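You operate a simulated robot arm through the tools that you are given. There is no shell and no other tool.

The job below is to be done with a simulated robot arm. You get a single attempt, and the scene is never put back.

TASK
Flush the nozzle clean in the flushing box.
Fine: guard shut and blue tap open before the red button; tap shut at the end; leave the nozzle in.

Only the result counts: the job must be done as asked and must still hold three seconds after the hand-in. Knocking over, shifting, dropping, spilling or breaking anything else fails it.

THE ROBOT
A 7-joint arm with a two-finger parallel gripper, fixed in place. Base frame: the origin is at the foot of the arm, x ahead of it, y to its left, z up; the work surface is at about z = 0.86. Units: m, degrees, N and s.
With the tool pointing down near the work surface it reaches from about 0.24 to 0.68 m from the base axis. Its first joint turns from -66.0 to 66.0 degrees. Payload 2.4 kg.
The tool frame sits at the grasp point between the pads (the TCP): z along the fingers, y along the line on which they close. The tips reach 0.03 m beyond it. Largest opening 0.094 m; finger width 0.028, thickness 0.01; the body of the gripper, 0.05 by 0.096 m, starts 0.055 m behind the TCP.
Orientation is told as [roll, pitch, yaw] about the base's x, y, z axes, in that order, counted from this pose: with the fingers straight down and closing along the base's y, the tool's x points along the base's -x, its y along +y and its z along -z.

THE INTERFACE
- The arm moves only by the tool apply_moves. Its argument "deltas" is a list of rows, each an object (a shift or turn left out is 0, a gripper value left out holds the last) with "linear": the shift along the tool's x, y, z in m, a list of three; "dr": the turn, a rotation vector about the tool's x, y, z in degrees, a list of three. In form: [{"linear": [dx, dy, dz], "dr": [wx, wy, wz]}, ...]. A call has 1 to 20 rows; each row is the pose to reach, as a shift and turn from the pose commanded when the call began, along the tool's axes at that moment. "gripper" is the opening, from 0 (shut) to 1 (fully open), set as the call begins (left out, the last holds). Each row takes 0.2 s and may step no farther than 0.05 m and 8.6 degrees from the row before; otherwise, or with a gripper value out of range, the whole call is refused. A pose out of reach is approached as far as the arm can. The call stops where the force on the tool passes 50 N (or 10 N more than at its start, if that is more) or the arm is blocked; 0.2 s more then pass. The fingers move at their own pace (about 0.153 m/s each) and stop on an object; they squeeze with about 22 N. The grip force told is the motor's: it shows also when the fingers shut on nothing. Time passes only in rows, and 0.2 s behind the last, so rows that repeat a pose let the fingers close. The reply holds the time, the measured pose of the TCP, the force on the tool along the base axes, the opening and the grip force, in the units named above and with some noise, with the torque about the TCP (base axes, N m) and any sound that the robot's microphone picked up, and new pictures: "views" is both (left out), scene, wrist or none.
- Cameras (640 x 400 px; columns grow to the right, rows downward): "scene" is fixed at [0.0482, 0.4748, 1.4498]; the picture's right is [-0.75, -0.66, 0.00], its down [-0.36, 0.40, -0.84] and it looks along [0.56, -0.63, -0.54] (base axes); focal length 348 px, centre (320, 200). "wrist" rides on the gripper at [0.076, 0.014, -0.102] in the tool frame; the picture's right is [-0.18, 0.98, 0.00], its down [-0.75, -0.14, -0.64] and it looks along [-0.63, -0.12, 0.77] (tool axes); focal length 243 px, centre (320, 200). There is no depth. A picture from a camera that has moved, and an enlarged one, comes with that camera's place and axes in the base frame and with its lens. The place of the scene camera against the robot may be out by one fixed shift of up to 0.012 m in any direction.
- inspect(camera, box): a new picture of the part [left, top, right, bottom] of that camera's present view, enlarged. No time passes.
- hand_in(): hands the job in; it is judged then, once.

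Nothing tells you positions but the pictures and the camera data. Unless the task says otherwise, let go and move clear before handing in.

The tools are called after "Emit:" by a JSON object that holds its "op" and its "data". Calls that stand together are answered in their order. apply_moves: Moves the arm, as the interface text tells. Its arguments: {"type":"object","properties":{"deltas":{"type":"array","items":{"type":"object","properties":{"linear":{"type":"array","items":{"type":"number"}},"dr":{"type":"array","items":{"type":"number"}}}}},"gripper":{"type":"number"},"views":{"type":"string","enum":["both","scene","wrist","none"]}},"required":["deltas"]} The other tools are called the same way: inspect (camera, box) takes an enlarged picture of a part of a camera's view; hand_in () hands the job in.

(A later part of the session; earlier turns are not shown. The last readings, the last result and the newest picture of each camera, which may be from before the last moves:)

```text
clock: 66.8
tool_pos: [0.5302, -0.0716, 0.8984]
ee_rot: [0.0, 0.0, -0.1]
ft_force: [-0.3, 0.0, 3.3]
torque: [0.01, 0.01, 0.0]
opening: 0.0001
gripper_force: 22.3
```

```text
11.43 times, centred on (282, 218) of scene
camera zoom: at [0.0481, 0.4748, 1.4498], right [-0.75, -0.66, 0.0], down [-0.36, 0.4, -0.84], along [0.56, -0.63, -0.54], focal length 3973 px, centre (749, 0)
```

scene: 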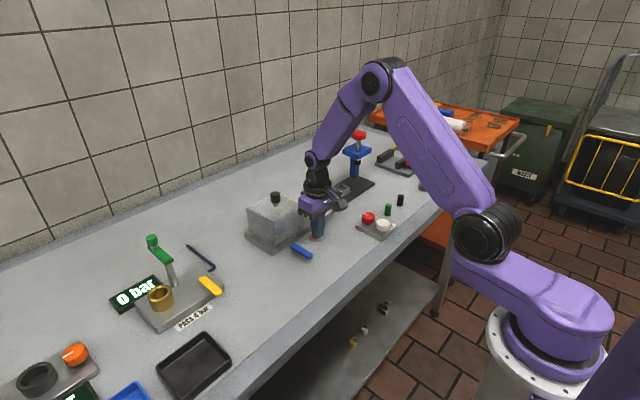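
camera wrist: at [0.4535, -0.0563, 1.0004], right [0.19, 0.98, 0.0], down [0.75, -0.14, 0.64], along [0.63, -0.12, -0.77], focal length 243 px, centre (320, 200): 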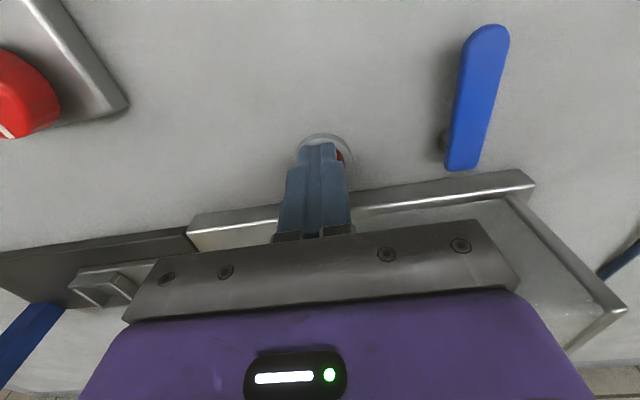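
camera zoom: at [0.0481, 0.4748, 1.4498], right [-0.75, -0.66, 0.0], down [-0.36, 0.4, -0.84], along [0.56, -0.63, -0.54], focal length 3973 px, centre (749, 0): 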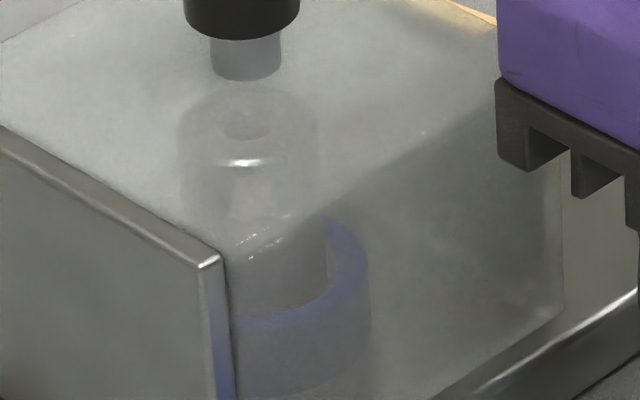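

Emit:
{"op": "apply_moves", "data": {"deltas": [{"linear": [0, 0, -0.01]}, {"linear": [0, 0, -0.04]}, {"linear": [0, 0, -0.08]}, {"linear": [0, 0, -0.101]}, {"linear": [0, 0, -0.101]}], "views": "scene"}}

Emit:
{"op": "inspect", "data": {"camera": "scene", "box": [265, 200, 300, 235]}}

Emit:
{"op": "inspect", "data": {"camera": "wrist", "box": [340, 130, 480, 230]}}

```text
clock: 68.0
tool_pos: [0.5306, -0.0684, 1.0003]
ee_rot: [0.1, 0.1, -0.1]
ft_force: [-0.7, -0.2, 0.3]
torque: [0.02, 0.02, 0.02]
opening: 0.0002
gripper_force: 22.1
```

scene: 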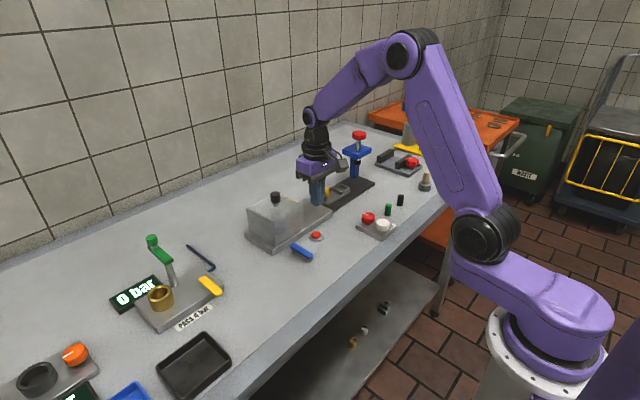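

```text
11.43 times, centred on (282, 218) of scene
camera zoom: at [0.0482, 0.4748, 1.4498], right [-0.75, -0.66, 0.0], down [-0.36, 0.4, -0.84], along [0.56, -0.63, -0.54], focal length 3973 px, centre (749, 0)
```

zoom: 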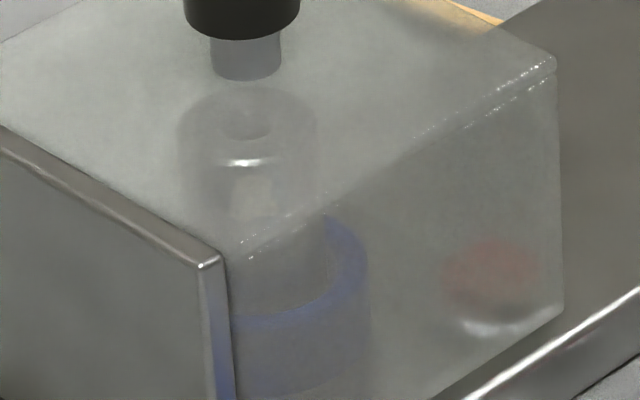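

```text
4.00 times, centred on (410, 180) of wrist
camera zoom: at [0.4538, -0.0541, 1.1022], right [0.19, 0.98, 0.0], down [0.75, -0.14, 0.64], along [0.63, -0.12, -0.77], focal length 970 px, centre (-40, 280)
```

zoom: 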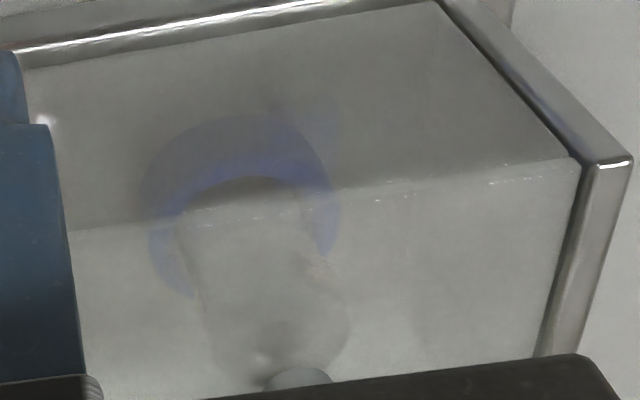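

The left and right residue patches are gone now, but a central patch may remain, so the flushing removes the residue in steps. I'll press and hold again, then compare.

Emit:
{"op": "apply_moves", "data": {"deltas": [{"linear": [0, 0, 0.04]}, {"linear": [0, 0, 0.08]}, {"linear": [0, 0, 0.094]}, {"linear": [0, 0, 0.099]}, {"linear": [0, 0, 0.103]}, {"linear": [0, 0, 0.103]}, {"linear": [0, 0, 0.103]}, {"linear": [0, 0, 0.103]}, {"linear": [0, 0, 0.103]}, {"linear": [0, 0, 0.103]}, {"linear": [0, 0, 0.103]}, {"linear": [0, 0, 0.103]}, {"linear": [0, 0, 0.103]}, {"linear": [0, 0, 0.103]}, {"linear": [0, 0, 0.103]}], "views": "none"}}

Emit:
{"op": "inspect", "data": {"camera": "scene", "box": [265, 200, 300, 235]}}

Emit:
{"op": "apply_moves", "data": {"deltas": [{"linear": [0, 0, -0.01]}, {"linear": [0, 0, -0.04]}, {"linear": [0, 0, -0.08]}, {"linear": [0, 0, -0.103]}, {"linear": [0, 0, -0.103]}], "views": "wrist"}}

Emit:
{"op": "inspect", "data": {"camera": "scene", "box": [265, 200, 300, 235]}}

Emit:
{"op": "inspect", "data": {"camera": "wrist", "box": [340, 130, 480, 230]}}

```text
clock: 71.2
tool_pos: [0.5295, -0.0697, 0.8967]
ee_rot: [0.0, -0.1, -0.1]
ft_force: [-2.0, 3.1, 14.9]
torque: [0.08, -0.01, 0.0]
opening: 0.0
gripper_force: 21.9
heard: click
```

```text
11.43 times, centred on (282, 218) of scene
camera zoom: at [0.0479, 0.4749, 1.4498], right [-0.75, -0.66, 0.0], down [-0.36, 0.4, -0.84], along [0.56, -0.63, -0.54], focal length 3973 px, centre (749, 0)
```

zoom: 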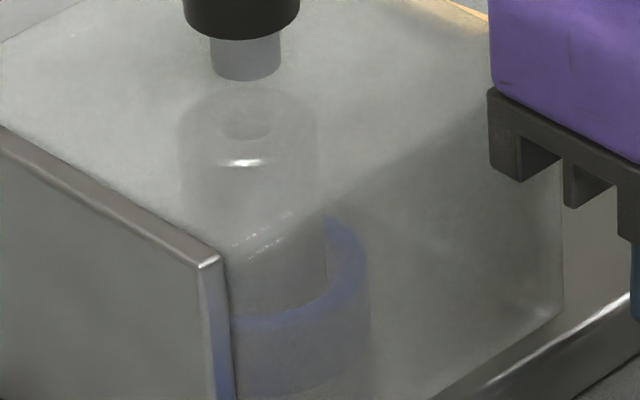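

```text
clock: 72.4
tool_pos: [0.5304, -0.0705, 0.9991]
ee_rot: [0.0, -0.1, -0.1]
ft_force: [0.4, 0.1, -0.7]
torque: [-0.01, 0.0, 0.01]
opening: 0.0
gripper_force: 21.9
camera wrist: at [0.4541, -0.0553, 1.1018], right [0.19, 0.98, 0.0], down [0.75, -0.14, 0.64], along [0.63, -0.12, -0.77], focal length 243 px, centre (320, 200)
```

wrist: 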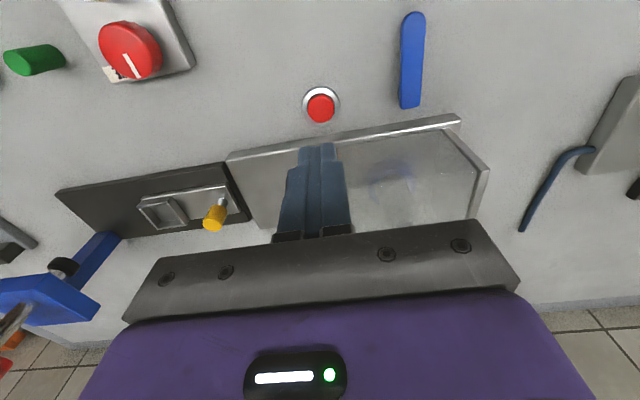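

```text
11.43 times, centred on (282, 218) of scene
camera zoom: at [0.0482, 0.4748, 1.4498], right [-0.75, -0.66, 0.0], down [-0.36, 0.4, -0.84], along [0.56, -0.63, -0.54], focal length 3973 px, centre (749, 0)
```

zoom: 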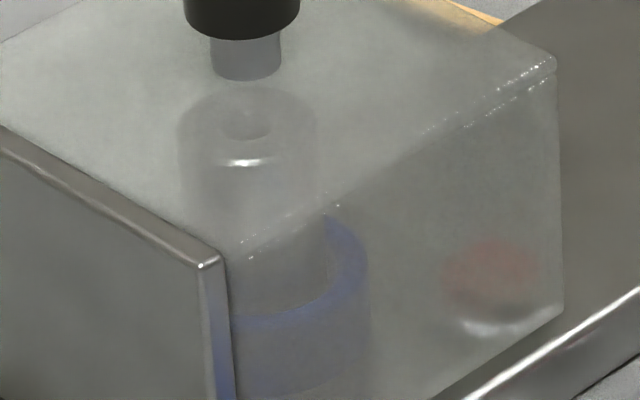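

```text
4.00 times, centred on (410, 180) of wrist
camera zoom: at [0.4541, -0.0553, 1.1018], right [0.19, 0.98, 0.0], down [0.75, -0.14, 0.64], along [0.63, -0.12, -0.77], focal length 970 px, centre (-40, 280)
```

zoom: 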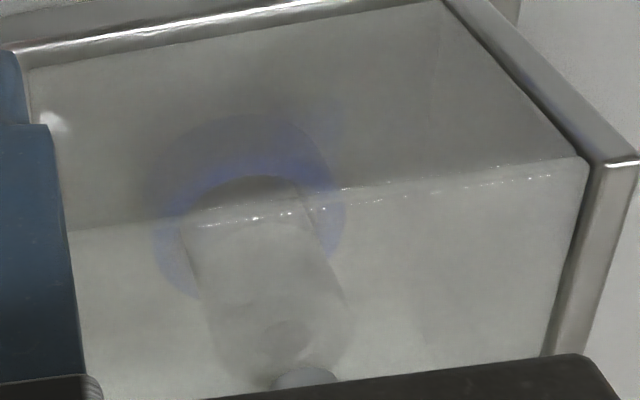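

The nozzle now looks smooth and clean from both cameras. I'll press once more, for any residue on the side I can't see, and re-check before shutting the tap.

Emit:
{"op": "apply_moves", "data": {"deltas": [{"linear": [0, 0, 0.04]}, {"linear": [0, 0, 0.08]}, {"linear": [0, 0, 0.094]}, {"linear": [0, 0, 0.099]}, {"linear": [0, 0, 0.102]}, {"linear": [0, 0, 0.102]}, {"linear": [0, 0, 0.102]}, {"linear": [0, 0, 0.102]}, {"linear": [0, 0, 0.102]}, {"linear": [0, 0, 0.102]}, {"linear": [0, 0, 0.102]}, {"linear": [0, 0, 0.102]}, {"linear": [0, 0, 0.102]}, {"linear": [0, 0, 0.102]}, {"linear": [0, 0, 0.102]}], "views": "none"}}

Emit:
{"op": "apply_moves", "data": {"deltas": [{"linear": [0, 0, -0.01]}, {"linear": [0, 0, -0.04]}, {"linear": [0, 0, -0.08]}, {"linear": [0, 0, -0.12]}, {"linear": [0, 0, -0.125]}, {"linear": [0, 0, -0.125]}]}}

Emit:
{"op": "inspect", "data": {"camera": "scene", "box": [265, 200, 300, 235]}}

Emit:
{"op": "inspect", "data": {"camera": "wrist", "box": [340, 100, 480, 220]}}

```text
clock: 75.6
tool_pos: [0.5295, -0.0707, 0.8967]
ee_rot: [-0.1, 0.0, -0.1]
ft_force: [1.6, -0.6, 3.9]
torque: [0.0, -0.07, 0.0]
opening: 0.0
gripper_force: 21.6
heard: click
```

```text
clock: 77.0
tool_pos: [0.5314, -0.0699, 1.023]
ee_rot: [0.0, 0.0, 0.0]
ft_force: [-0.2, 0.0, -0.3]
torque: [-0.01, -0.01, -0.01]
opening: 0.0003
gripper_force: 21.9
camera wrist: at [0.4559, -0.0548, 1.1249], right [0.19, 0.98, 0.0], down [0.75, -0.14, 0.64], along [0.63, -0.12, -0.77], focal length 243 px, centre (320, 200)
```

scene: 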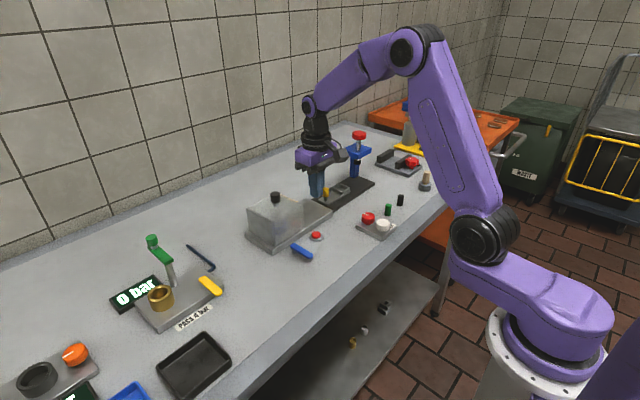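
wrist: 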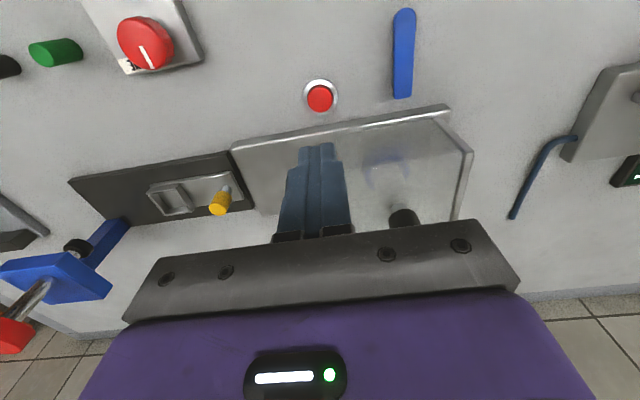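

```text
11.43 times, centred on (282, 218) of scene
camera zoom: at [0.0482, 0.4748, 1.4498], right [-0.75, -0.66, 0.0], down [-0.36, 0.4, -0.84], along [0.56, -0.63, -0.54], focal length 3973 px, centre (749, 0)
```

zoom: 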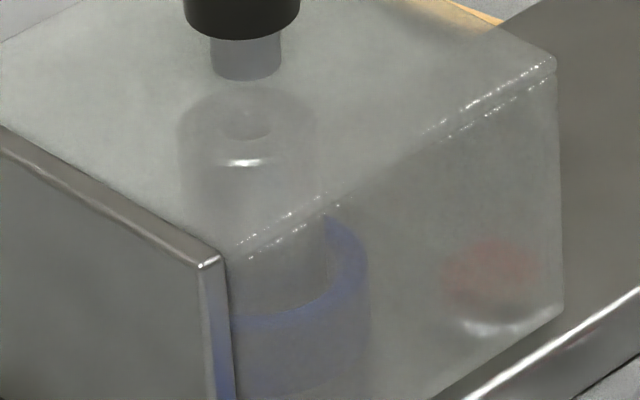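

```text
3.33 times, centred on (410, 160) of wrist
camera zoom: at [0.4559, -0.0548, 1.1249], right [0.19, 0.98, 0.0], down [0.75, -0.14, 0.64], along [0.63, -0.12, -0.77], focal length 809 px, centre (20, 333)
```

zoom: 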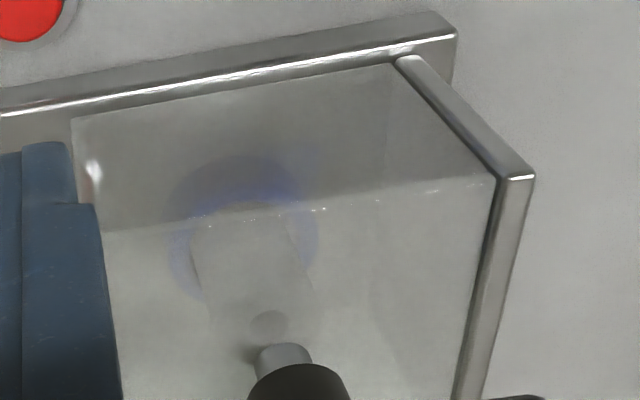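

The nozzle is clean. Next I'll shut the tap, going back to the tilted pose beyond the lever's free end (now pointing −x), with the fingers slightly open.

Emit:
{"op": "apply_moves", "data": {"deltas": [{"linear": [0.03, 0.028, 0]}, {"linear": [0.06, 0.056, 0]}, {"linear": [0.085, 0.0805, 0], "dr": [0, -8.2, 0]}, {"linear": [0.085, 0.0805, 0.005], "dr": [0, -16.5, 0]}, {"linear": [0.085, 0.0805, 0.02], "dr": [0, -25, 0]}, {"linear": [0.085, 0.0805, 0.044], "dr": [0, -25, 0]}, {"linear": [0.085, 0.0805, 0.044], "dr": [0, -25, 0]}], "gripper": 0.34}}

Emit:
{"op": "inspect", "data": {"camera": "wrist", "box": [240, 60, 400, 200]}}

Emit:
{"op": "inspect", "data": {"camera": "scene", "box": [260, 190, 360, 280]}}

```text
clock: 78.6
tool_pos: [0.4453, 0.0116, 0.9768]
ee_rot: [-0.1, -25.0, 0.0]
ft_force: [-1.1, 0.1, 0.2]
torque: [-0.02, 0.04, 0.03]
opening: 0.0322
gripper_force: 0.1
camera wrist: at [0.3328, 0.0264, 1.0378], right [0.17, 0.98, 0.08], down [0.41, -0.14, 0.9], along [0.9, -0.12, -0.43], focal length 243 px, centre (320, 200)
```

scene: 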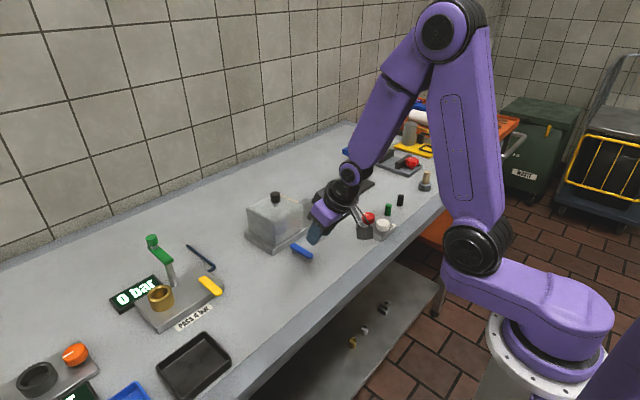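
wrist: 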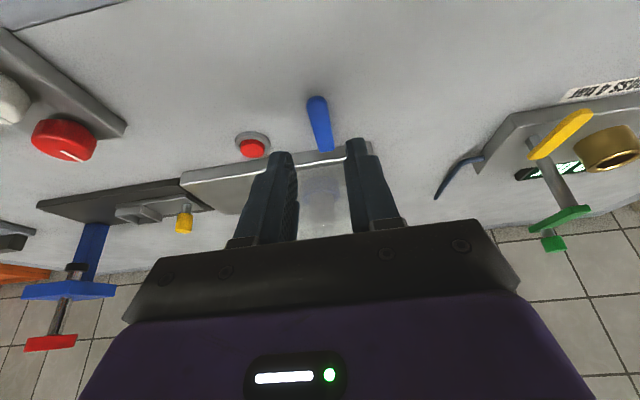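

```text
2.86 times, centred on (320, 130) of wrist
camera zoom: at [0.3328, 0.0264, 1.0378], right [0.17, 0.98, 0.08], down [0.41, -0.14, 0.9], along [0.9, -0.12, -0.43], focal length 693 px, centre (320, 400)
```

zoom: 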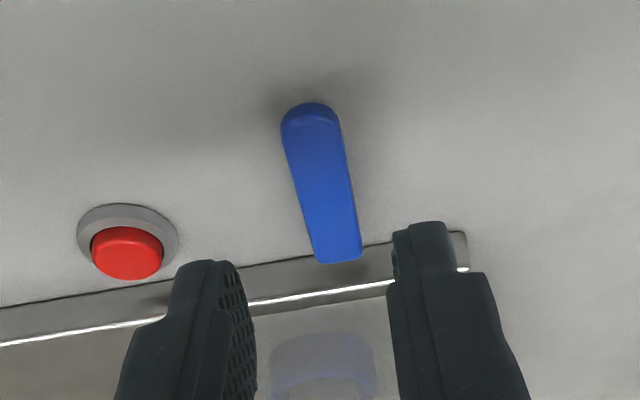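

```text
4.44 times, centred on (310, 235) of scene
camera zoom: at [0.0482, 0.4748, 1.4498], right [-0.75, -0.66, 0.0], down [-0.36, 0.4, -0.84], along [0.56, -0.63, -0.54], focal length 1545 px, centre (364, 44)
```

zoom: 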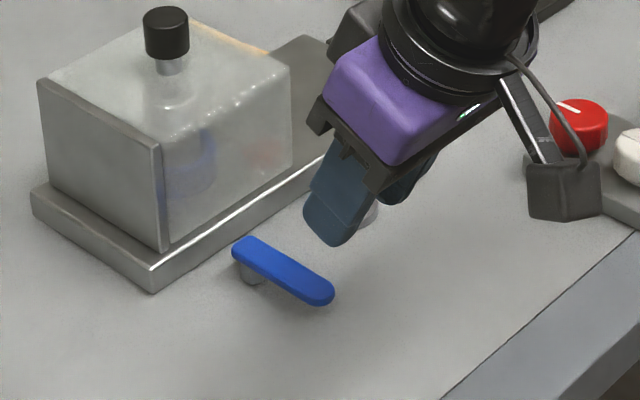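

Alignment is good. I'll advance along the tool axis so the fingers straddle the lever.

Emit:
{"op": "apply_moves", "data": {"deltas": [{"linear": [-0.001, -0.0005, 0.03]}, {"linear": [-0.001, -0.0005, 0.06]}, {"linear": [-0.0006, -0.0005, 0.08]}, {"linear": [-0.0006, -0.0005, 0.0886]}, {"linear": [-0.0006, -0.0005, 0.0886]}], "gripper": 0.32}}

Emit:
{"op": "inspect", "data": {"camera": "wrist", "box": [240, 80, 400, 200]}}

Emit:
{"op": "inspect", "data": {"camera": "scene", "box": [260, 200, 360, 280]}}

```text
clock: 79.8
tool_pos: [0.4823, 0.01, 0.8976]
ee_rot: [0.0, -25.0, -0.1]
ft_force: [-0.1, -0.8, -0.5]
torque: [0.03, -0.01, -0.03]
opening: 0.03
gripper_force: 0.1
camera wrist: at [0.3695, 0.0245, 0.9583], right [0.17, 0.98, 0.08], down [0.41, -0.14, 0.9], along [0.9, -0.12, -0.43], focal length 243 px, centre (320, 200)
```

scene: 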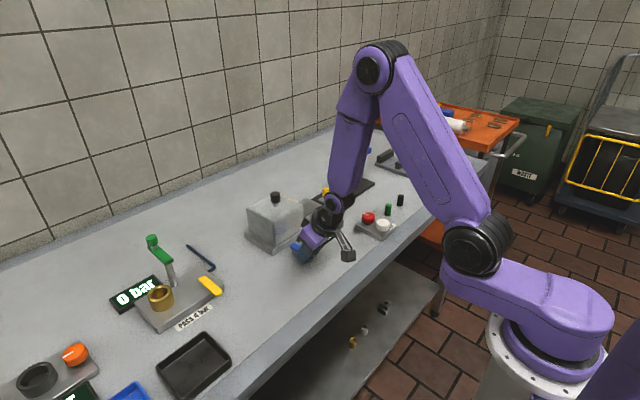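
wrist: 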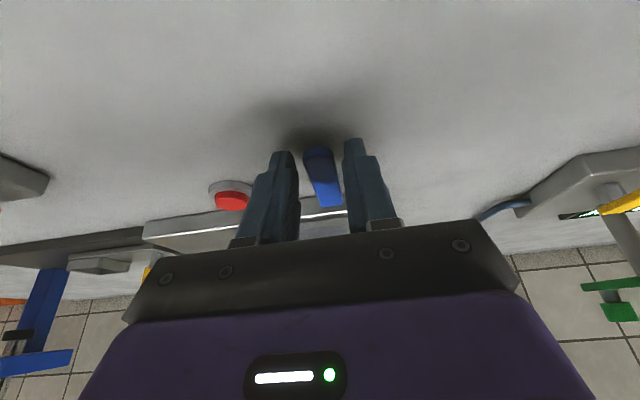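

```text
3.33 times, centred on (320, 140) of wrist
camera zoom: at [0.3695, 0.0245, 0.9583], right [0.17, 0.98, 0.08], down [0.41, -0.14, 0.9], along [0.9, -0.12, -0.43], focal length 809 px, centre (320, 400)
```

zoom: 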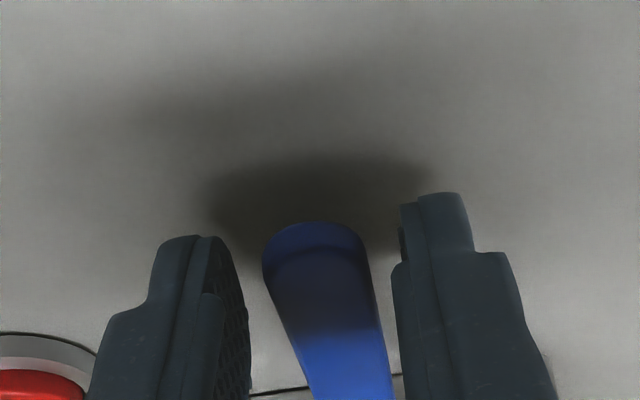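

```text
5.00 times, centred on (310, 240) of scene
camera zoom: at [0.0482, 0.4748, 1.4498], right [-0.75, -0.66, 0.0], down [-0.36, 0.4, -0.84], along [0.56, -0.63, -0.54], focal length 1738 px, centre (370, 0)
```

zoom: 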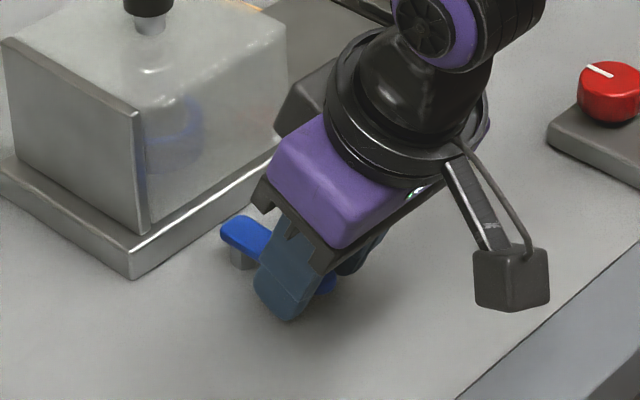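

Engaged. I'll narrow the fingers around the lever, so the +x finger won't touch the base at the end, and turn it back.

Emit:
{"op": "apply_moves", "data": {"deltas": [{"linear": [0, 0, 0]}, {"linear": [0, 0, 0]}, {"linear": [-0.00046, 0.00724, 0.00021], "dr": [3.38, 0, 7.25]}, {"linear": [-0.00183, 0.01433, 0.00085], "dr": [6.76, 0, 14.5]}, {"linear": [-0.00407, 0.02115, 0.0019], "dr": [10.14, 0, 21.75]}, {"linear": [-0.00716, 0.02756, 0.00334], "dr": [13.52, 0, 29.0]}, {"linear": [-0.01103, 0.03343, 0.00514], "dr": [16.9, 0, 36.25]}, {"linear": [-0.01103, 0.03343, 0.00514], "dr": [16.9, 0, 36.25]}], "gripper": 0.24}}

Emit:
{"op": "inspect", "data": {"camera": "wrist", "box": [240, 80, 400, 200]}}

```text
clock: 81.6
tool_pos: [0.4955, 0.0426, 0.8973]
ee_rot: [0.0, -24.9, -40.2]
ft_force: [-0.3, -0.4, 0.2]
torque: [-0.03, 0.01, -0.01]
opening: 0.0229
gripper_force: 0.5
camera wrist: at [0.4189, 0.1271, 0.9579], right [0.76, 0.64, 0.08], down [0.22, -0.37, 0.9], along [0.61, -0.67, -0.43], focal length 243 px, centre (320, 200)
```

scene: 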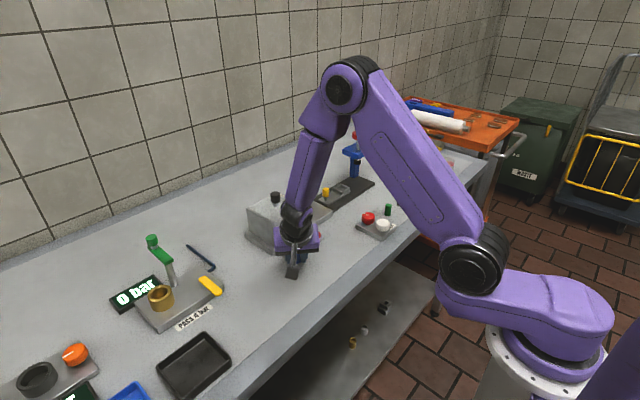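
wrist: 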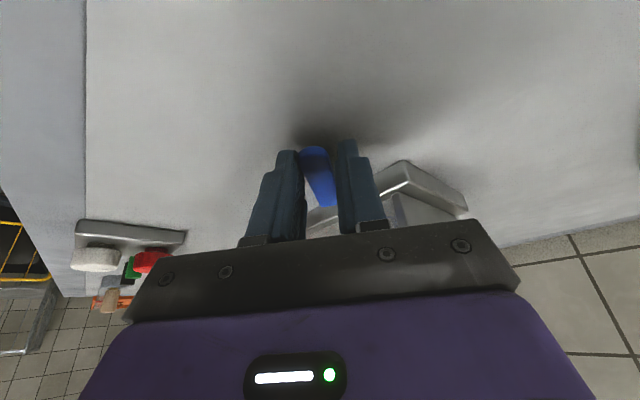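

```text
3.33 times, centred on (320, 140) of wrist
camera zoom: at [0.4189, 0.1271, 0.9579], right [0.76, 0.64, 0.08], down [0.22, -0.37, 0.9], along [0.61, -0.67, -0.43], focal length 809 px, centre (320, 400)
```

zoom: 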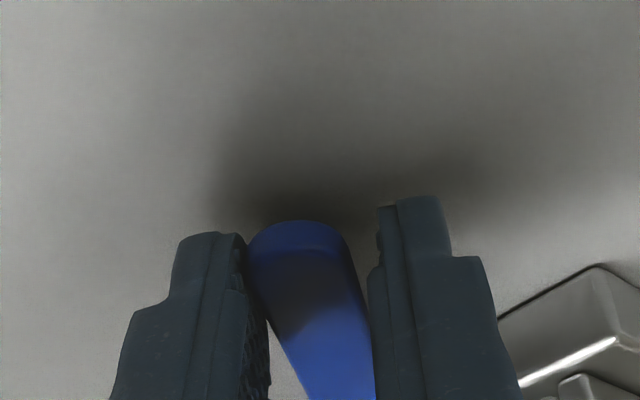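

The lever follows. I'll turn it another 40°.

Emit:
{"op": "apply_moves", "data": {"deltas": [{"linear": [-0.00046, 0.00724, 0.00021], "dr": [3.38, 0, 7.25]}, {"linear": [-0.00183, 0.01433, 0.00085], "dr": [6.76, 0, 14.5]}, {"linear": [-0.00407, 0.02115, 0.0019], "dr": [10.14, 0, 21.75]}, {"linear": [-0.00716, 0.02756, 0.00334], "dr": [13.52, 0, 29.0]}, {"linear": [-0.01103, 0.03343, 0.00514], "dr": [16.9, 0, 36.25]}, {"linear": [-0.01103, 0.03343, 0.00514], "dr": [16.9, 0, 36.25]}]}}

Emit:
{"op": "inspect", "data": {"camera": "wrist", "box": [240, 80, 400, 200]}}

Emit:
{"op": "inspect", "data": {"camera": "scene", "box": [230, 190, 330, 280]}}

```text
clock: 83.0
tool_pos: [0.5268, 0.0621, 0.8981]
ee_rot: [0.0, -25.0, -80.2]
ft_force: [-0.4, -0.6, -0.1]
torque: [0.01, 0.03, 0.04]
opening: 0.0229
gripper_force: 0.1
camera wrist: at [0.5215, 0.1755, 0.9589], right [1.0, 0.0, 0.08], down [-0.07, -0.43, 0.9], along [0.04, -0.9, -0.43], focal length 243 px, centre (320, 200)
```

scene: 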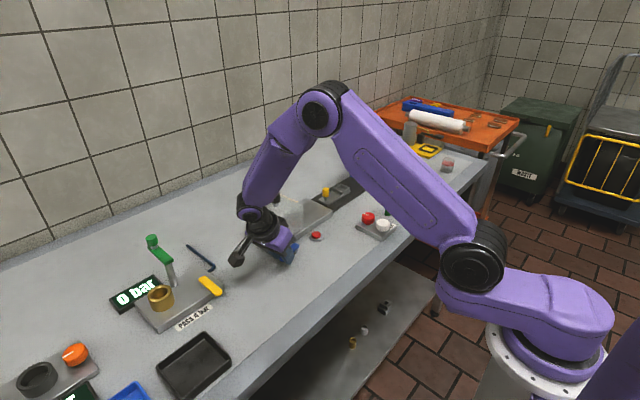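
wrist: 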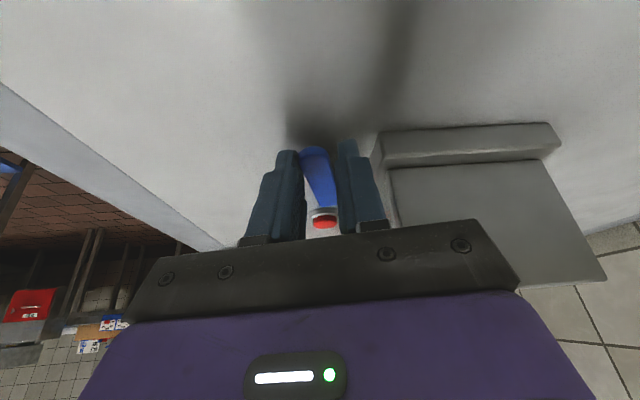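

```text
3.33 times, centred on (320, 140) of wrist
camera zoom: at [0.5215, 0.1755, 0.9589], right [1.0, 0.0, 0.08], down [-0.07, -0.43, 0.9], along [0.04, -0.9, -0.43], focal length 809 px, centre (320, 400)
```

zoom: 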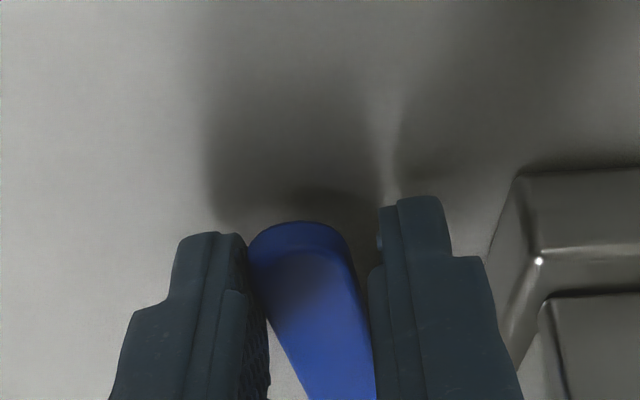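

```text
4.44 times, centred on (280, 235) of scene
camera zoom: at [0.0482, 0.4748, 1.4498], right [-0.75, -0.66, 0.0], down [-0.36, 0.4, -0.84], along [0.56, -0.63, -0.54], focal length 1545 px, centre (498, 44)
```

zoom: 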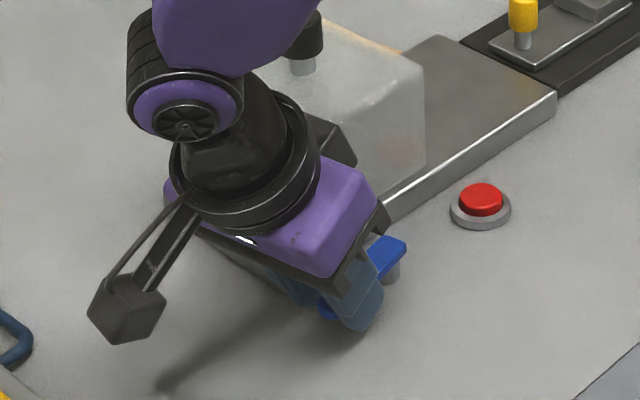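

Emit:
{"op": "apply_moves", "data": {"deltas": [{"linear": [-0.0002, 0.00453, 0.0001], "dr": [2.11, 0, 4.53]}, {"linear": [-0.0007, 0.00903, 0.0003], "dr": [4.23, 0, 9.06]}, {"linear": [-0.0007, 0.00903, 0.0003], "dr": [4.23, 0, 9.06]}], "views": "none"}}

Emit:
{"op": "apply_moves", "data": {"deltas": [{"linear": [0, 0.0015, 0]}, {"linear": [0, 0.0025, 0]}, {"linear": [0, 0.0025, 0]}], "views": "none"}}

Emit:
{"op": "inspect", "data": {"camera": "wrist", "box": [240, 80, 400, 200]}}

```text
clock: 83.8
tool_pos: [0.5364, 0.062, 0.8993]
ee_rot: [0.0, -24.9, -90.2]
ft_force: [-1.0, 0.4, 0.5]
torque: [0.0, 0.03, 0.02]
opening: 0.0229
gripper_force: 0.3
```

```text
clock: 84.6
tool_pos: [0.5387, 0.0629, 0.8982]
ee_rot: [-0.1, -25.0, -90.1]
ft_force: [-3.0, 0.3, 0.7]
torque: [0.05, 0.09, 0.0]
opening: 0.0247
gripper_force: 1.6
```

```text
3.33 times, centred on (320, 140) of wrist
camera zoom: at [0.5526, 0.1748, 0.9589], right [0.98, -0.17, 0.08], down [-0.14, -0.41, 0.9], along [-0.12, -0.9, -0.43], focal length 809 px, centre (320, 400)
```

zoom: 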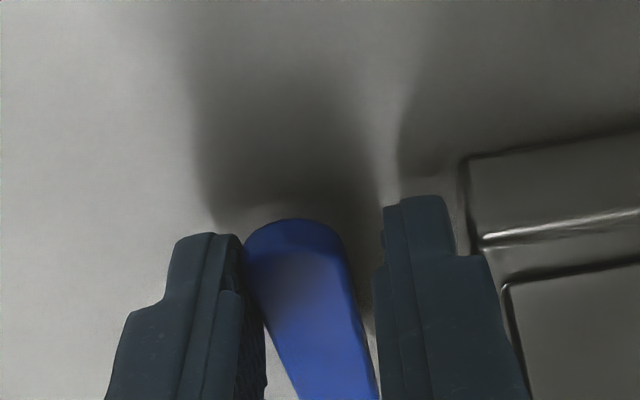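

Emit:
{"op": "apply_moves", "data": {"deltas": [{"linear": [0, 0.001, 0]}, {"linear": [0, 0.0015, 0]}, {"linear": [0, 0.0015, 0]}], "views": "wrist"}}

Emit:
{"op": "inspect", "data": {"camera": "wrist", "box": [240, 80, 400, 200]}}

```text
clock: 85.4
tool_pos: [0.5396, 0.0617, 0.8984]
ee_rot: [-0.1, -25.0, -90.1]
ft_force: [-7.0, -0.8, 1.9]
torque: [-0.1, 0.16, -0.04]
opening: 0.0262
gripper_force: 3.1
camera wrist: at [0.5538, 0.1749, 0.9588], right [0.98, -0.17, 0.08], down [-0.14, -0.41, 0.9], along [-0.12, -0.9, -0.43], focal length 243 px, centre (320, 200)
```

wrist: 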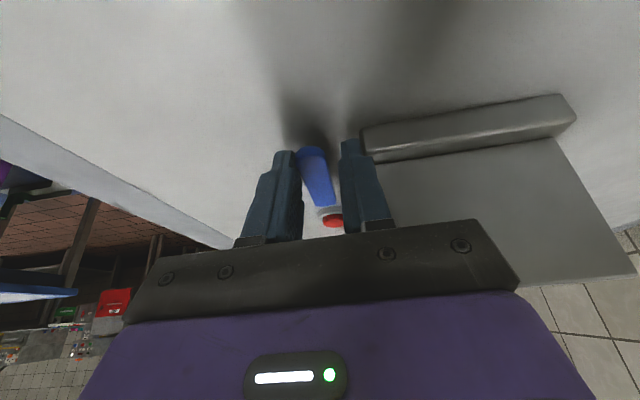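

```text
3.33 times, centred on (320, 140) of wrist
camera zoom: at [0.5538, 0.1749, 0.9588], right [0.98, -0.17, 0.08], down [-0.14, -0.41, 0.9], along [-0.12, -0.9, -0.43], focal length 809 px, centre (320, 400)
```

zoom: 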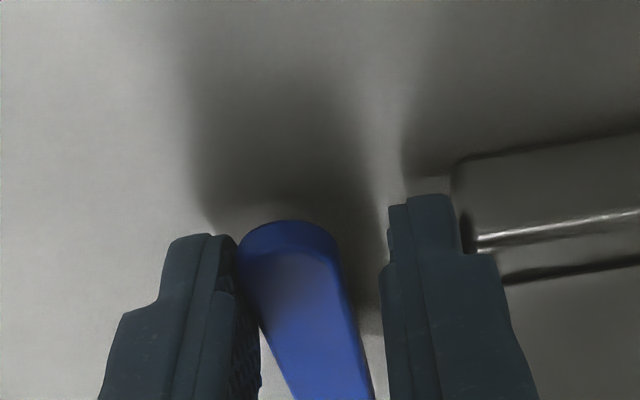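

The lever is back at its shut stop (7 N reaction). I'll centre the fingers, open slightly and withdraw along the tool axis.

Emit:
{"op": "apply_moves", "data": {"deltas": [{"linear": [0, -0.003, 0]}, {"linear": [0, -0.0055, 0]}, {"linear": [0, -0.0055, 0]}], "gripper": 0.3, "views": "wrist"}}

Emit:
{"op": "inspect", "data": {"camera": "wrist", "box": [240, 80, 400, 200]}}

```text
clock: 86.2
tool_pos: [0.5348, 0.0627, 0.8975]
ee_rot: [0.0, -25.0, -90.1]
ft_force: [0.0, -0.2, 0.3]
torque: [0.0, 0.01, 0.01]
opening: 0.028
gripper_force: 0.0
camera wrist: at [0.5483, 0.1754, 0.9588], right [0.98, -0.17, 0.08], down [-0.14, -0.41, 0.9], along [-0.12, -0.9, -0.43], focal length 243 px, centre (320, 200)
```

wrist: 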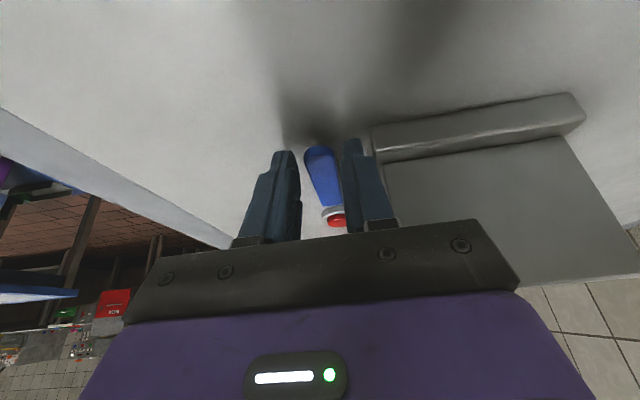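

```text
3.33 times, centred on (320, 140) of wrist
camera zoom: at [0.5483, 0.1754, 0.9588], right [0.98, -0.17, 0.08], down [-0.14, -0.41, 0.9], along [-0.12, -0.9, -0.43], focal length 809 px, centre (320, 400)
```

zoom: 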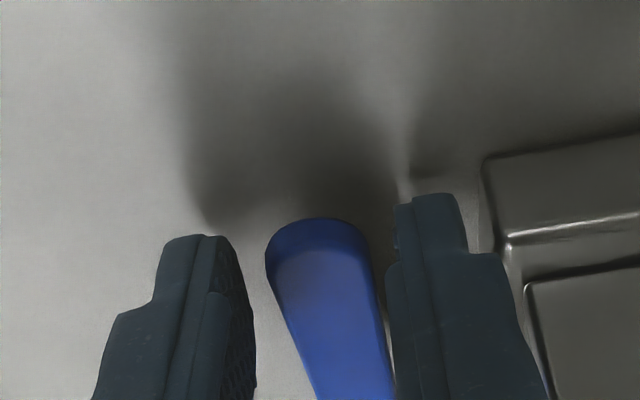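

Emit:
{"op": "apply_moves", "data": {"deltas": [{"linear": [-0.004, -0.0005, -0.02]}, {"linear": [-0.008, -0.0005, -0.045]}, {"linear": [-0.0157, -0.0005, -0.081]}, {"linear": [-0.0157, -0.0005, -0.081]}]}}

Emit:
{"op": "inspect", "data": {"camera": "scene", "box": [230, 190, 330, 280]}}

Emit:
{"op": "inspect", "data": {"camera": "wrist", "box": [240, 60, 440, 200]}}

```text
clock: 87.2
tool_pos: [0.5342, 0.0819, 0.9792]
ee_rot: [-0.1, -25.0, -90.1]
ft_force: [-0.6, 0.7, -0.8]
torque: [-0.01, 0.0, -0.01]
opening: 0.0282
gripper_force: 0.1
camera wrist: at [0.5484, 0.1938, 1.0393], right [0.98, -0.17, 0.08], down [-0.14, -0.41, 0.9], along [-0.12, -0.9, -0.43], focal length 243 px, centre (320, 200)
```

scene: 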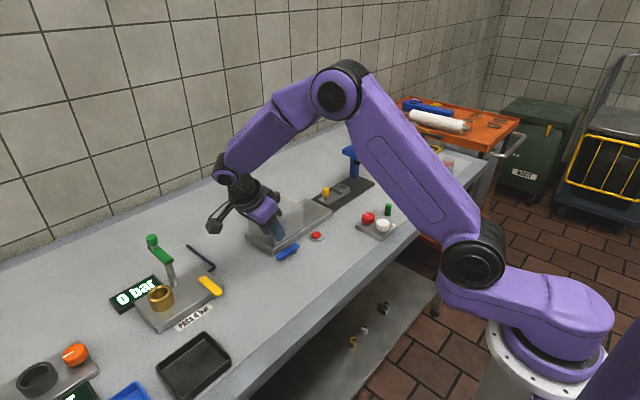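
wrist: 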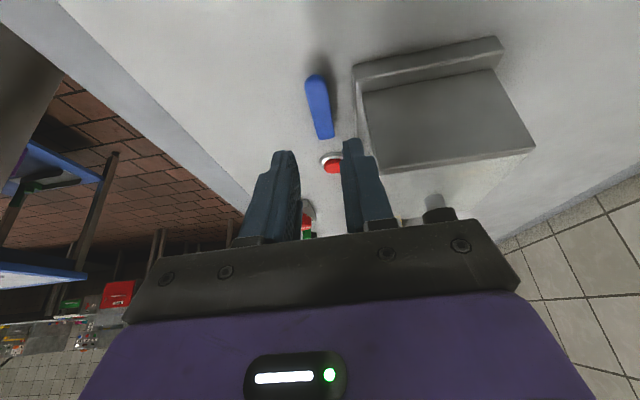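

```text
4.44 times, centred on (280, 235) of scene
camera zoom: at [0.0482, 0.4748, 1.4498], right [-0.75, -0.66, 0.0], down [-0.36, 0.4, -0.84], along [0.56, -0.63, -0.54], focal length 1545 px, centre (498, 44)
```

zoom: 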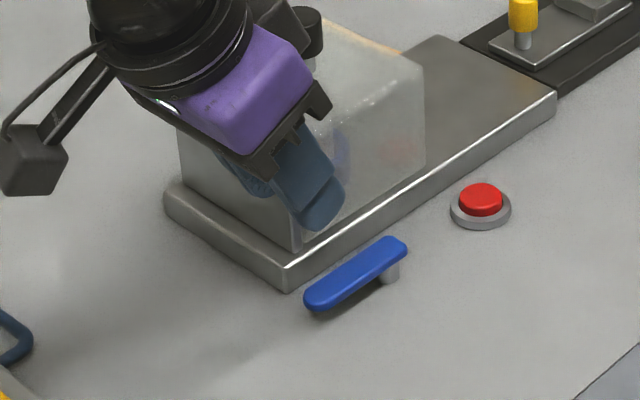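

```text
2.86 times, centred on (340, 130) of wrist
camera zoom: at [0.5484, 0.1938, 1.0393], right [0.98, -0.17, 0.08], down [-0.14, -0.41, 0.9], along [-0.12, -0.9, -0.43], focal length 693 px, centre (263, 400)
```

zoom: 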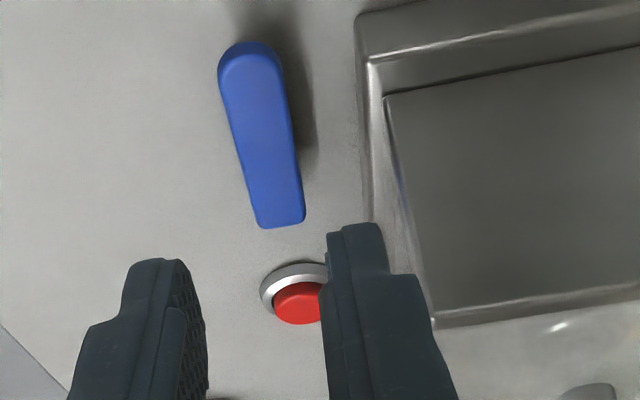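

The tap is back in its original shut position and nothing else has moved. I'll rise, straighten, and take a look at the nozzle's far side through the guard.

Emit:
{"op": "apply_moves", "data": {"deltas": [{"linear": [-0.017, 0, -0.036], "dr": [0, 8.3, 0]}, {"linear": [-0.034, 0, -0.0725], "dr": [0, 16.6, 0]}, {"linear": [-0.0423, 0.025, -0.0906], "dr": [0, 25, 0]}, {"linear": [-0.0423, 0.065, -0.0906], "dr": [0, 25, 0]}, {"linear": [-0.0423, 0.1, -0.0906], "dr": [0, 25, 0]}, {"linear": [-0.0423, 0.116, -0.0906], "dr": [0, 25, 0]}, {"linear": [-0.0423, 0.116, -0.0906], "dr": [0, 25, 0]}], "gripper": 0.9}}

Emit:
{"op": "inspect", "data": {"camera": "wrist", "box": [240, 100, 400, 220]}}

Emit:
{"op": "inspect", "data": {"camera": "scene", "box": [265, 200, 300, 235]}}

```text
clock: 88.8
tool_pos: [0.5355, 0.0822, 1.03]
ee_rot: [0.0, -14.7, -90.1]
ft_force: [-0.4, -0.6, 0.3]
torque: [0.0, 0.02, -0.01]
opening: 0.0847
gripper_force: 0.0
out of reach, approached as far as the arm can: row 2, 3, 4, 5, 6, 7
camera wrist: at [0.5498, 0.1817, 1.1098], right [0.98, -0.18, 0.05], down [-0.14, -0.57, 0.81], along [-0.12, -0.8, -0.58], focal length 243 px, centre (320, 200)
```

scene: 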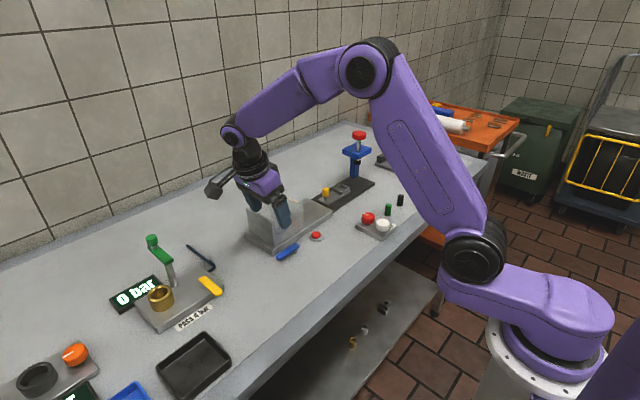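
wrist: 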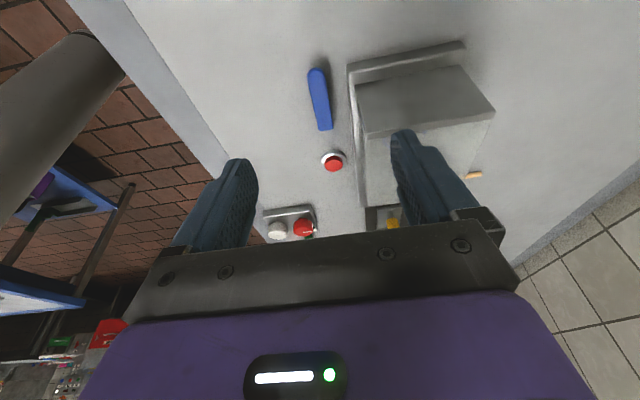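

```text
3.33 times, centred on (320, 160) of wrist
camera zoom: at [0.5498, 0.1817, 1.1098], right [0.98, -0.18, 0.05], down [-0.14, -0.57, 0.81], along [-0.12, -0.8, -0.58], focal length 809 px, centre (320, 333)
```

zoom: 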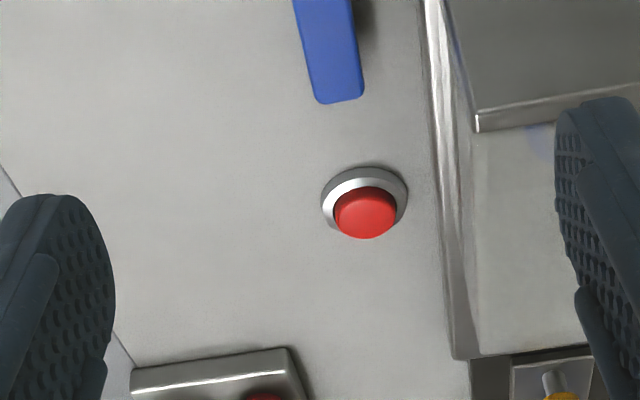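

```text
11.43 times, centred on (282, 218) of scene
camera zoom: at [0.0482, 0.4748, 1.4498], right [-0.75, -0.66, 0.0], down [-0.36, 0.4, -0.84], along [0.56, -0.63, -0.54], focal length 3973 px, centre (749, 0)
```

zoom: 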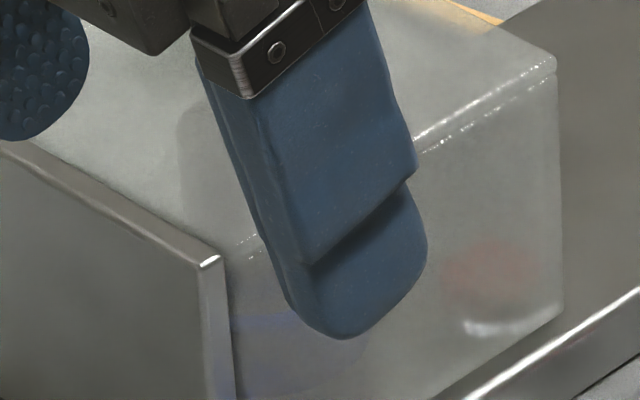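

The arm hit a reach or joint limit on that path and stopped clear of everything. I'll make a small test move to see where commands start from now.

Emit:
{"op": "apply_moves", "data": {"deltas": [{"linear": [0, -0.005, 0]}, {"linear": [0, -0.01, 0]}], "views": "none"}}

```text
clock: 89.4
tool_pos: [0.5245, 0.0828, 1.0314]
ee_rot: [0.0, -14.6, -90.0]
ft_force: [-0.4, -0.9, -0.2]
torque: [0.0, -0.04, 0.03]
opening: 0.0847
gripper_force: 0.0
```

Commands start from the reached pose. I'll rotate back to yaw 0 while drawing back from the box.

Emit:
{"op": "apply_moves", "data": {"deltas": [{"linear": [0, -0.006, 0], "dr": [-2.05, 0, -7.9]}, {"linear": [0, -0.012, 0], "dr": [-4.1, 0, -15.8]}, {"linear": [0, -0.018, 0], "dr": [-6.15, 0, -23.7]}, {"linear": [0, -0.024, 0], "dr": [-8.2, 0, -31.6]}, {"linear": [0, -0.03, 0], "dr": [-10.25, 0, -39.5]}, {"linear": [0, -0.036, 0], "dr": [-12.3, 0, -47.4]}, {"linear": [0, -0.042, 0], "dr": [-14.35, 0, -55.3]}, {"linear": [0, -0.048, 0], "dr": [-16.4, 0, -63.2]}, {"linear": [0, -0.054, 0], "dr": [-18.45, 0, -71.1]}, {"linear": [0, -0.06, 0], "dr": [-20.5, 0, -79.0]}, {"linear": [0, -0.065, 0], "dr": [-22.6, 0, -87.1]}, {"linear": [0, -0.065, 0], "dr": [-22.6, 0, -87.1]}]}}

Emit:
{"op": "inspect", "data": {"camera": "scene", "box": [265, 200, 300, 235]}}

```text
clock: 92.0
tool_pos: [0.4139, 0.0962, 1.0251]
ee_rot: [-0.3, -14.6, 0.0]
ft_force: [0.2, -1.3, 0.7]
torque: [0.04, 0.0, 0.02]
opening: 0.0845
gripper_force: 0.1
out of reach, approached as far as the arm can: row 10, 11, 12
camera wrist: at [0.3141, 0.1108, 1.1039], right [0.18, 0.98, 0.04], down [0.57, -0.14, 0.81], along [0.81, -0.12, -0.58], focal length 243 px, centre (320, 200)
```

scene: 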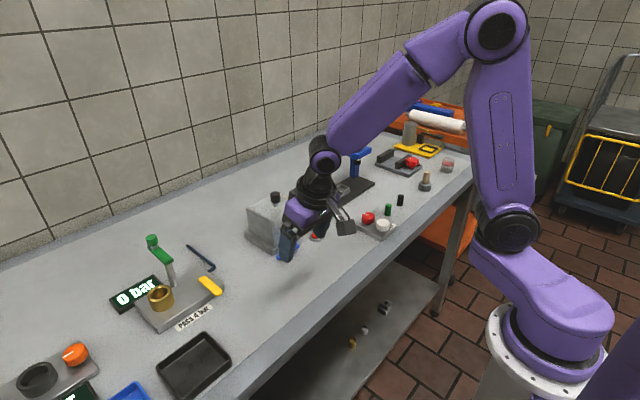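
wrist: 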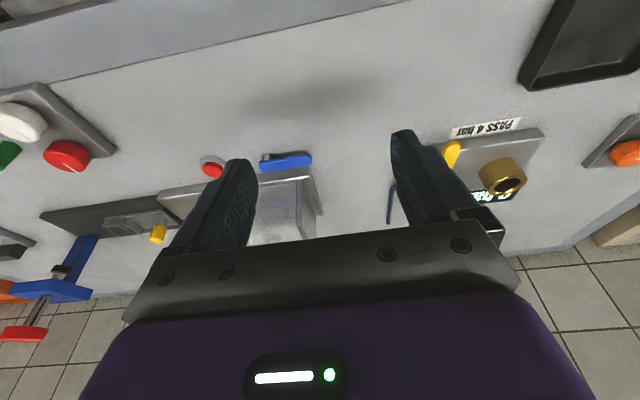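

```text
11.43 times, centred on (282, 218) of scene
camera zoom: at [0.0482, 0.4747, 1.4498], right [-0.75, -0.66, 0.0], down [-0.36, 0.4, -0.84], along [0.56, -0.63, -0.54], focal length 3973 px, centre (749, 0)
```

zoom: 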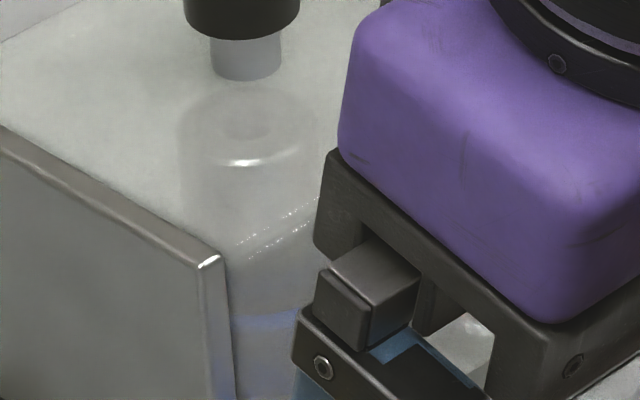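

The nozzle looks clean in the scene view. I'll straighten up, rise, and try to view the hidden side of the nozzle from −y at a safe height.

Emit:
{"op": "apply_moves", "data": {"deltas": [{"linear": [-0.02, -0.03, -0.01], "dr": [0, 5, 0]}, {"linear": [-0.045, -0.06, -0.025], "dr": [0, 10, 0]}, {"linear": [-0.07, -0.095, -0.04], "dr": [0, 14.6, 0]}, {"linear": [-0.09, -0.13, -0.051], "dr": [0, 14.6, 0]}, {"linear": [-0.102, -0.146, -0.051], "dr": [0, 14.6, 0]}, {"linear": [-0.102, -0.146, -0.051], "dr": [0, 14.6, 0]}], "views": "scene"}}

Emit:
{"op": "inspect", "data": {"camera": "wrist", "box": [240, 60, 440, 220]}}

```text
clock: 93.4
tool_pos: [0.4782, -0.0526, 1.0448]
ee_rot: [-12.2, -2.1, 0.3]
ft_force: [-0.8, 0.6, -0.1]
torque: [0.04, -0.02, 0.02]
opening: 0.0847
gripper_force: 0.0
out of reach, approached as far as the arm can: row 1, 2, 3, 4, 5, 6
```

scene: 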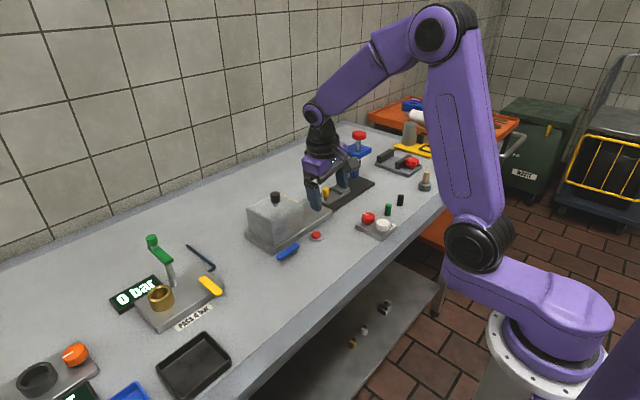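

```text
2.50 times, centred on (340, 140) of wrist
camera zoom: at [0.3982, -0.0163, 1.1386], right [0.19, 0.96, -0.2], down [0.73, 0.0, 0.68], along [0.66, -0.27, -0.7], focal length 606 px, centre (270, 350)
```

zoom: 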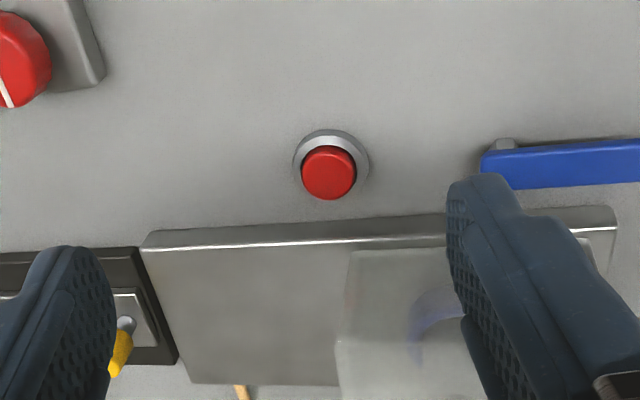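

The arm is still near some joint limit and the gripper is slightly rolled, but it is well clear of everything and the scene is intact. I'll raise it gently and straighten toward the starting pose.

Emit:
{"op": "apply_moves", "data": {"deltas": [{"linear": [0, 0, -0.02]}, {"linear": [0, 0, -0.05]}, {"linear": [0, 0, -0.08]}, {"linear": [0, 0, -0.08]}], "views": "none"}}

Emit:
{"op": "apply_moves", "data": {"deltas": [{"linear": [0, 0, 0], "dr": [-4, 0, 0]}, {"linear": [0, 0, 0], "dr": [-8, 0, 0]}, {"linear": [0, 0, 0], "dr": [-12, 0, 0]}, {"linear": [0, 0, 0], "dr": [-12, 0, 0]}], "views": "scene"}}

```text
clock: 94.4
tool_pos: [0.4721, -0.034, 1.1154]
ee_rot: [-14.2, -2.6, 0.6]
ft_force: [0.2, 0.6, -0.5]
torque: [0.03, -0.01, -0.02]
opening: 0.0846
gripper_force: 0.1
out of reach, approached as far as the arm can: row 2, 3, 4
```

```text
clock: 95.4
tool_pos: [0.4727, -0.035, 1.1151]
ee_rot: [-14.2, -2.4, 0.5]
ft_force: [-0.2, 0.1, 0.0]
torque: [0.02, 0.01, 0.01]
opening: 0.0842
gripper_force: 0.0
out of reach, approached as far as the arm can: row 1, 2, 3, 4
```

scene: 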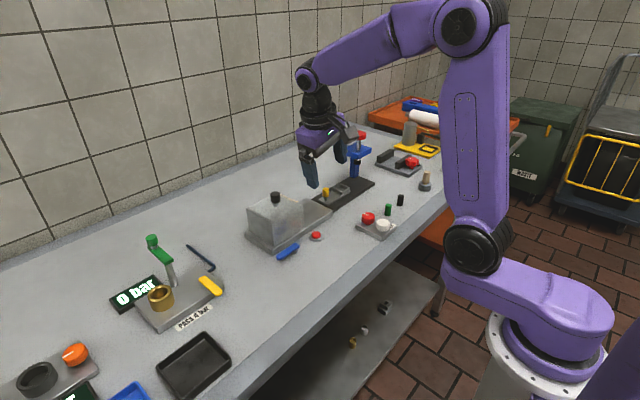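

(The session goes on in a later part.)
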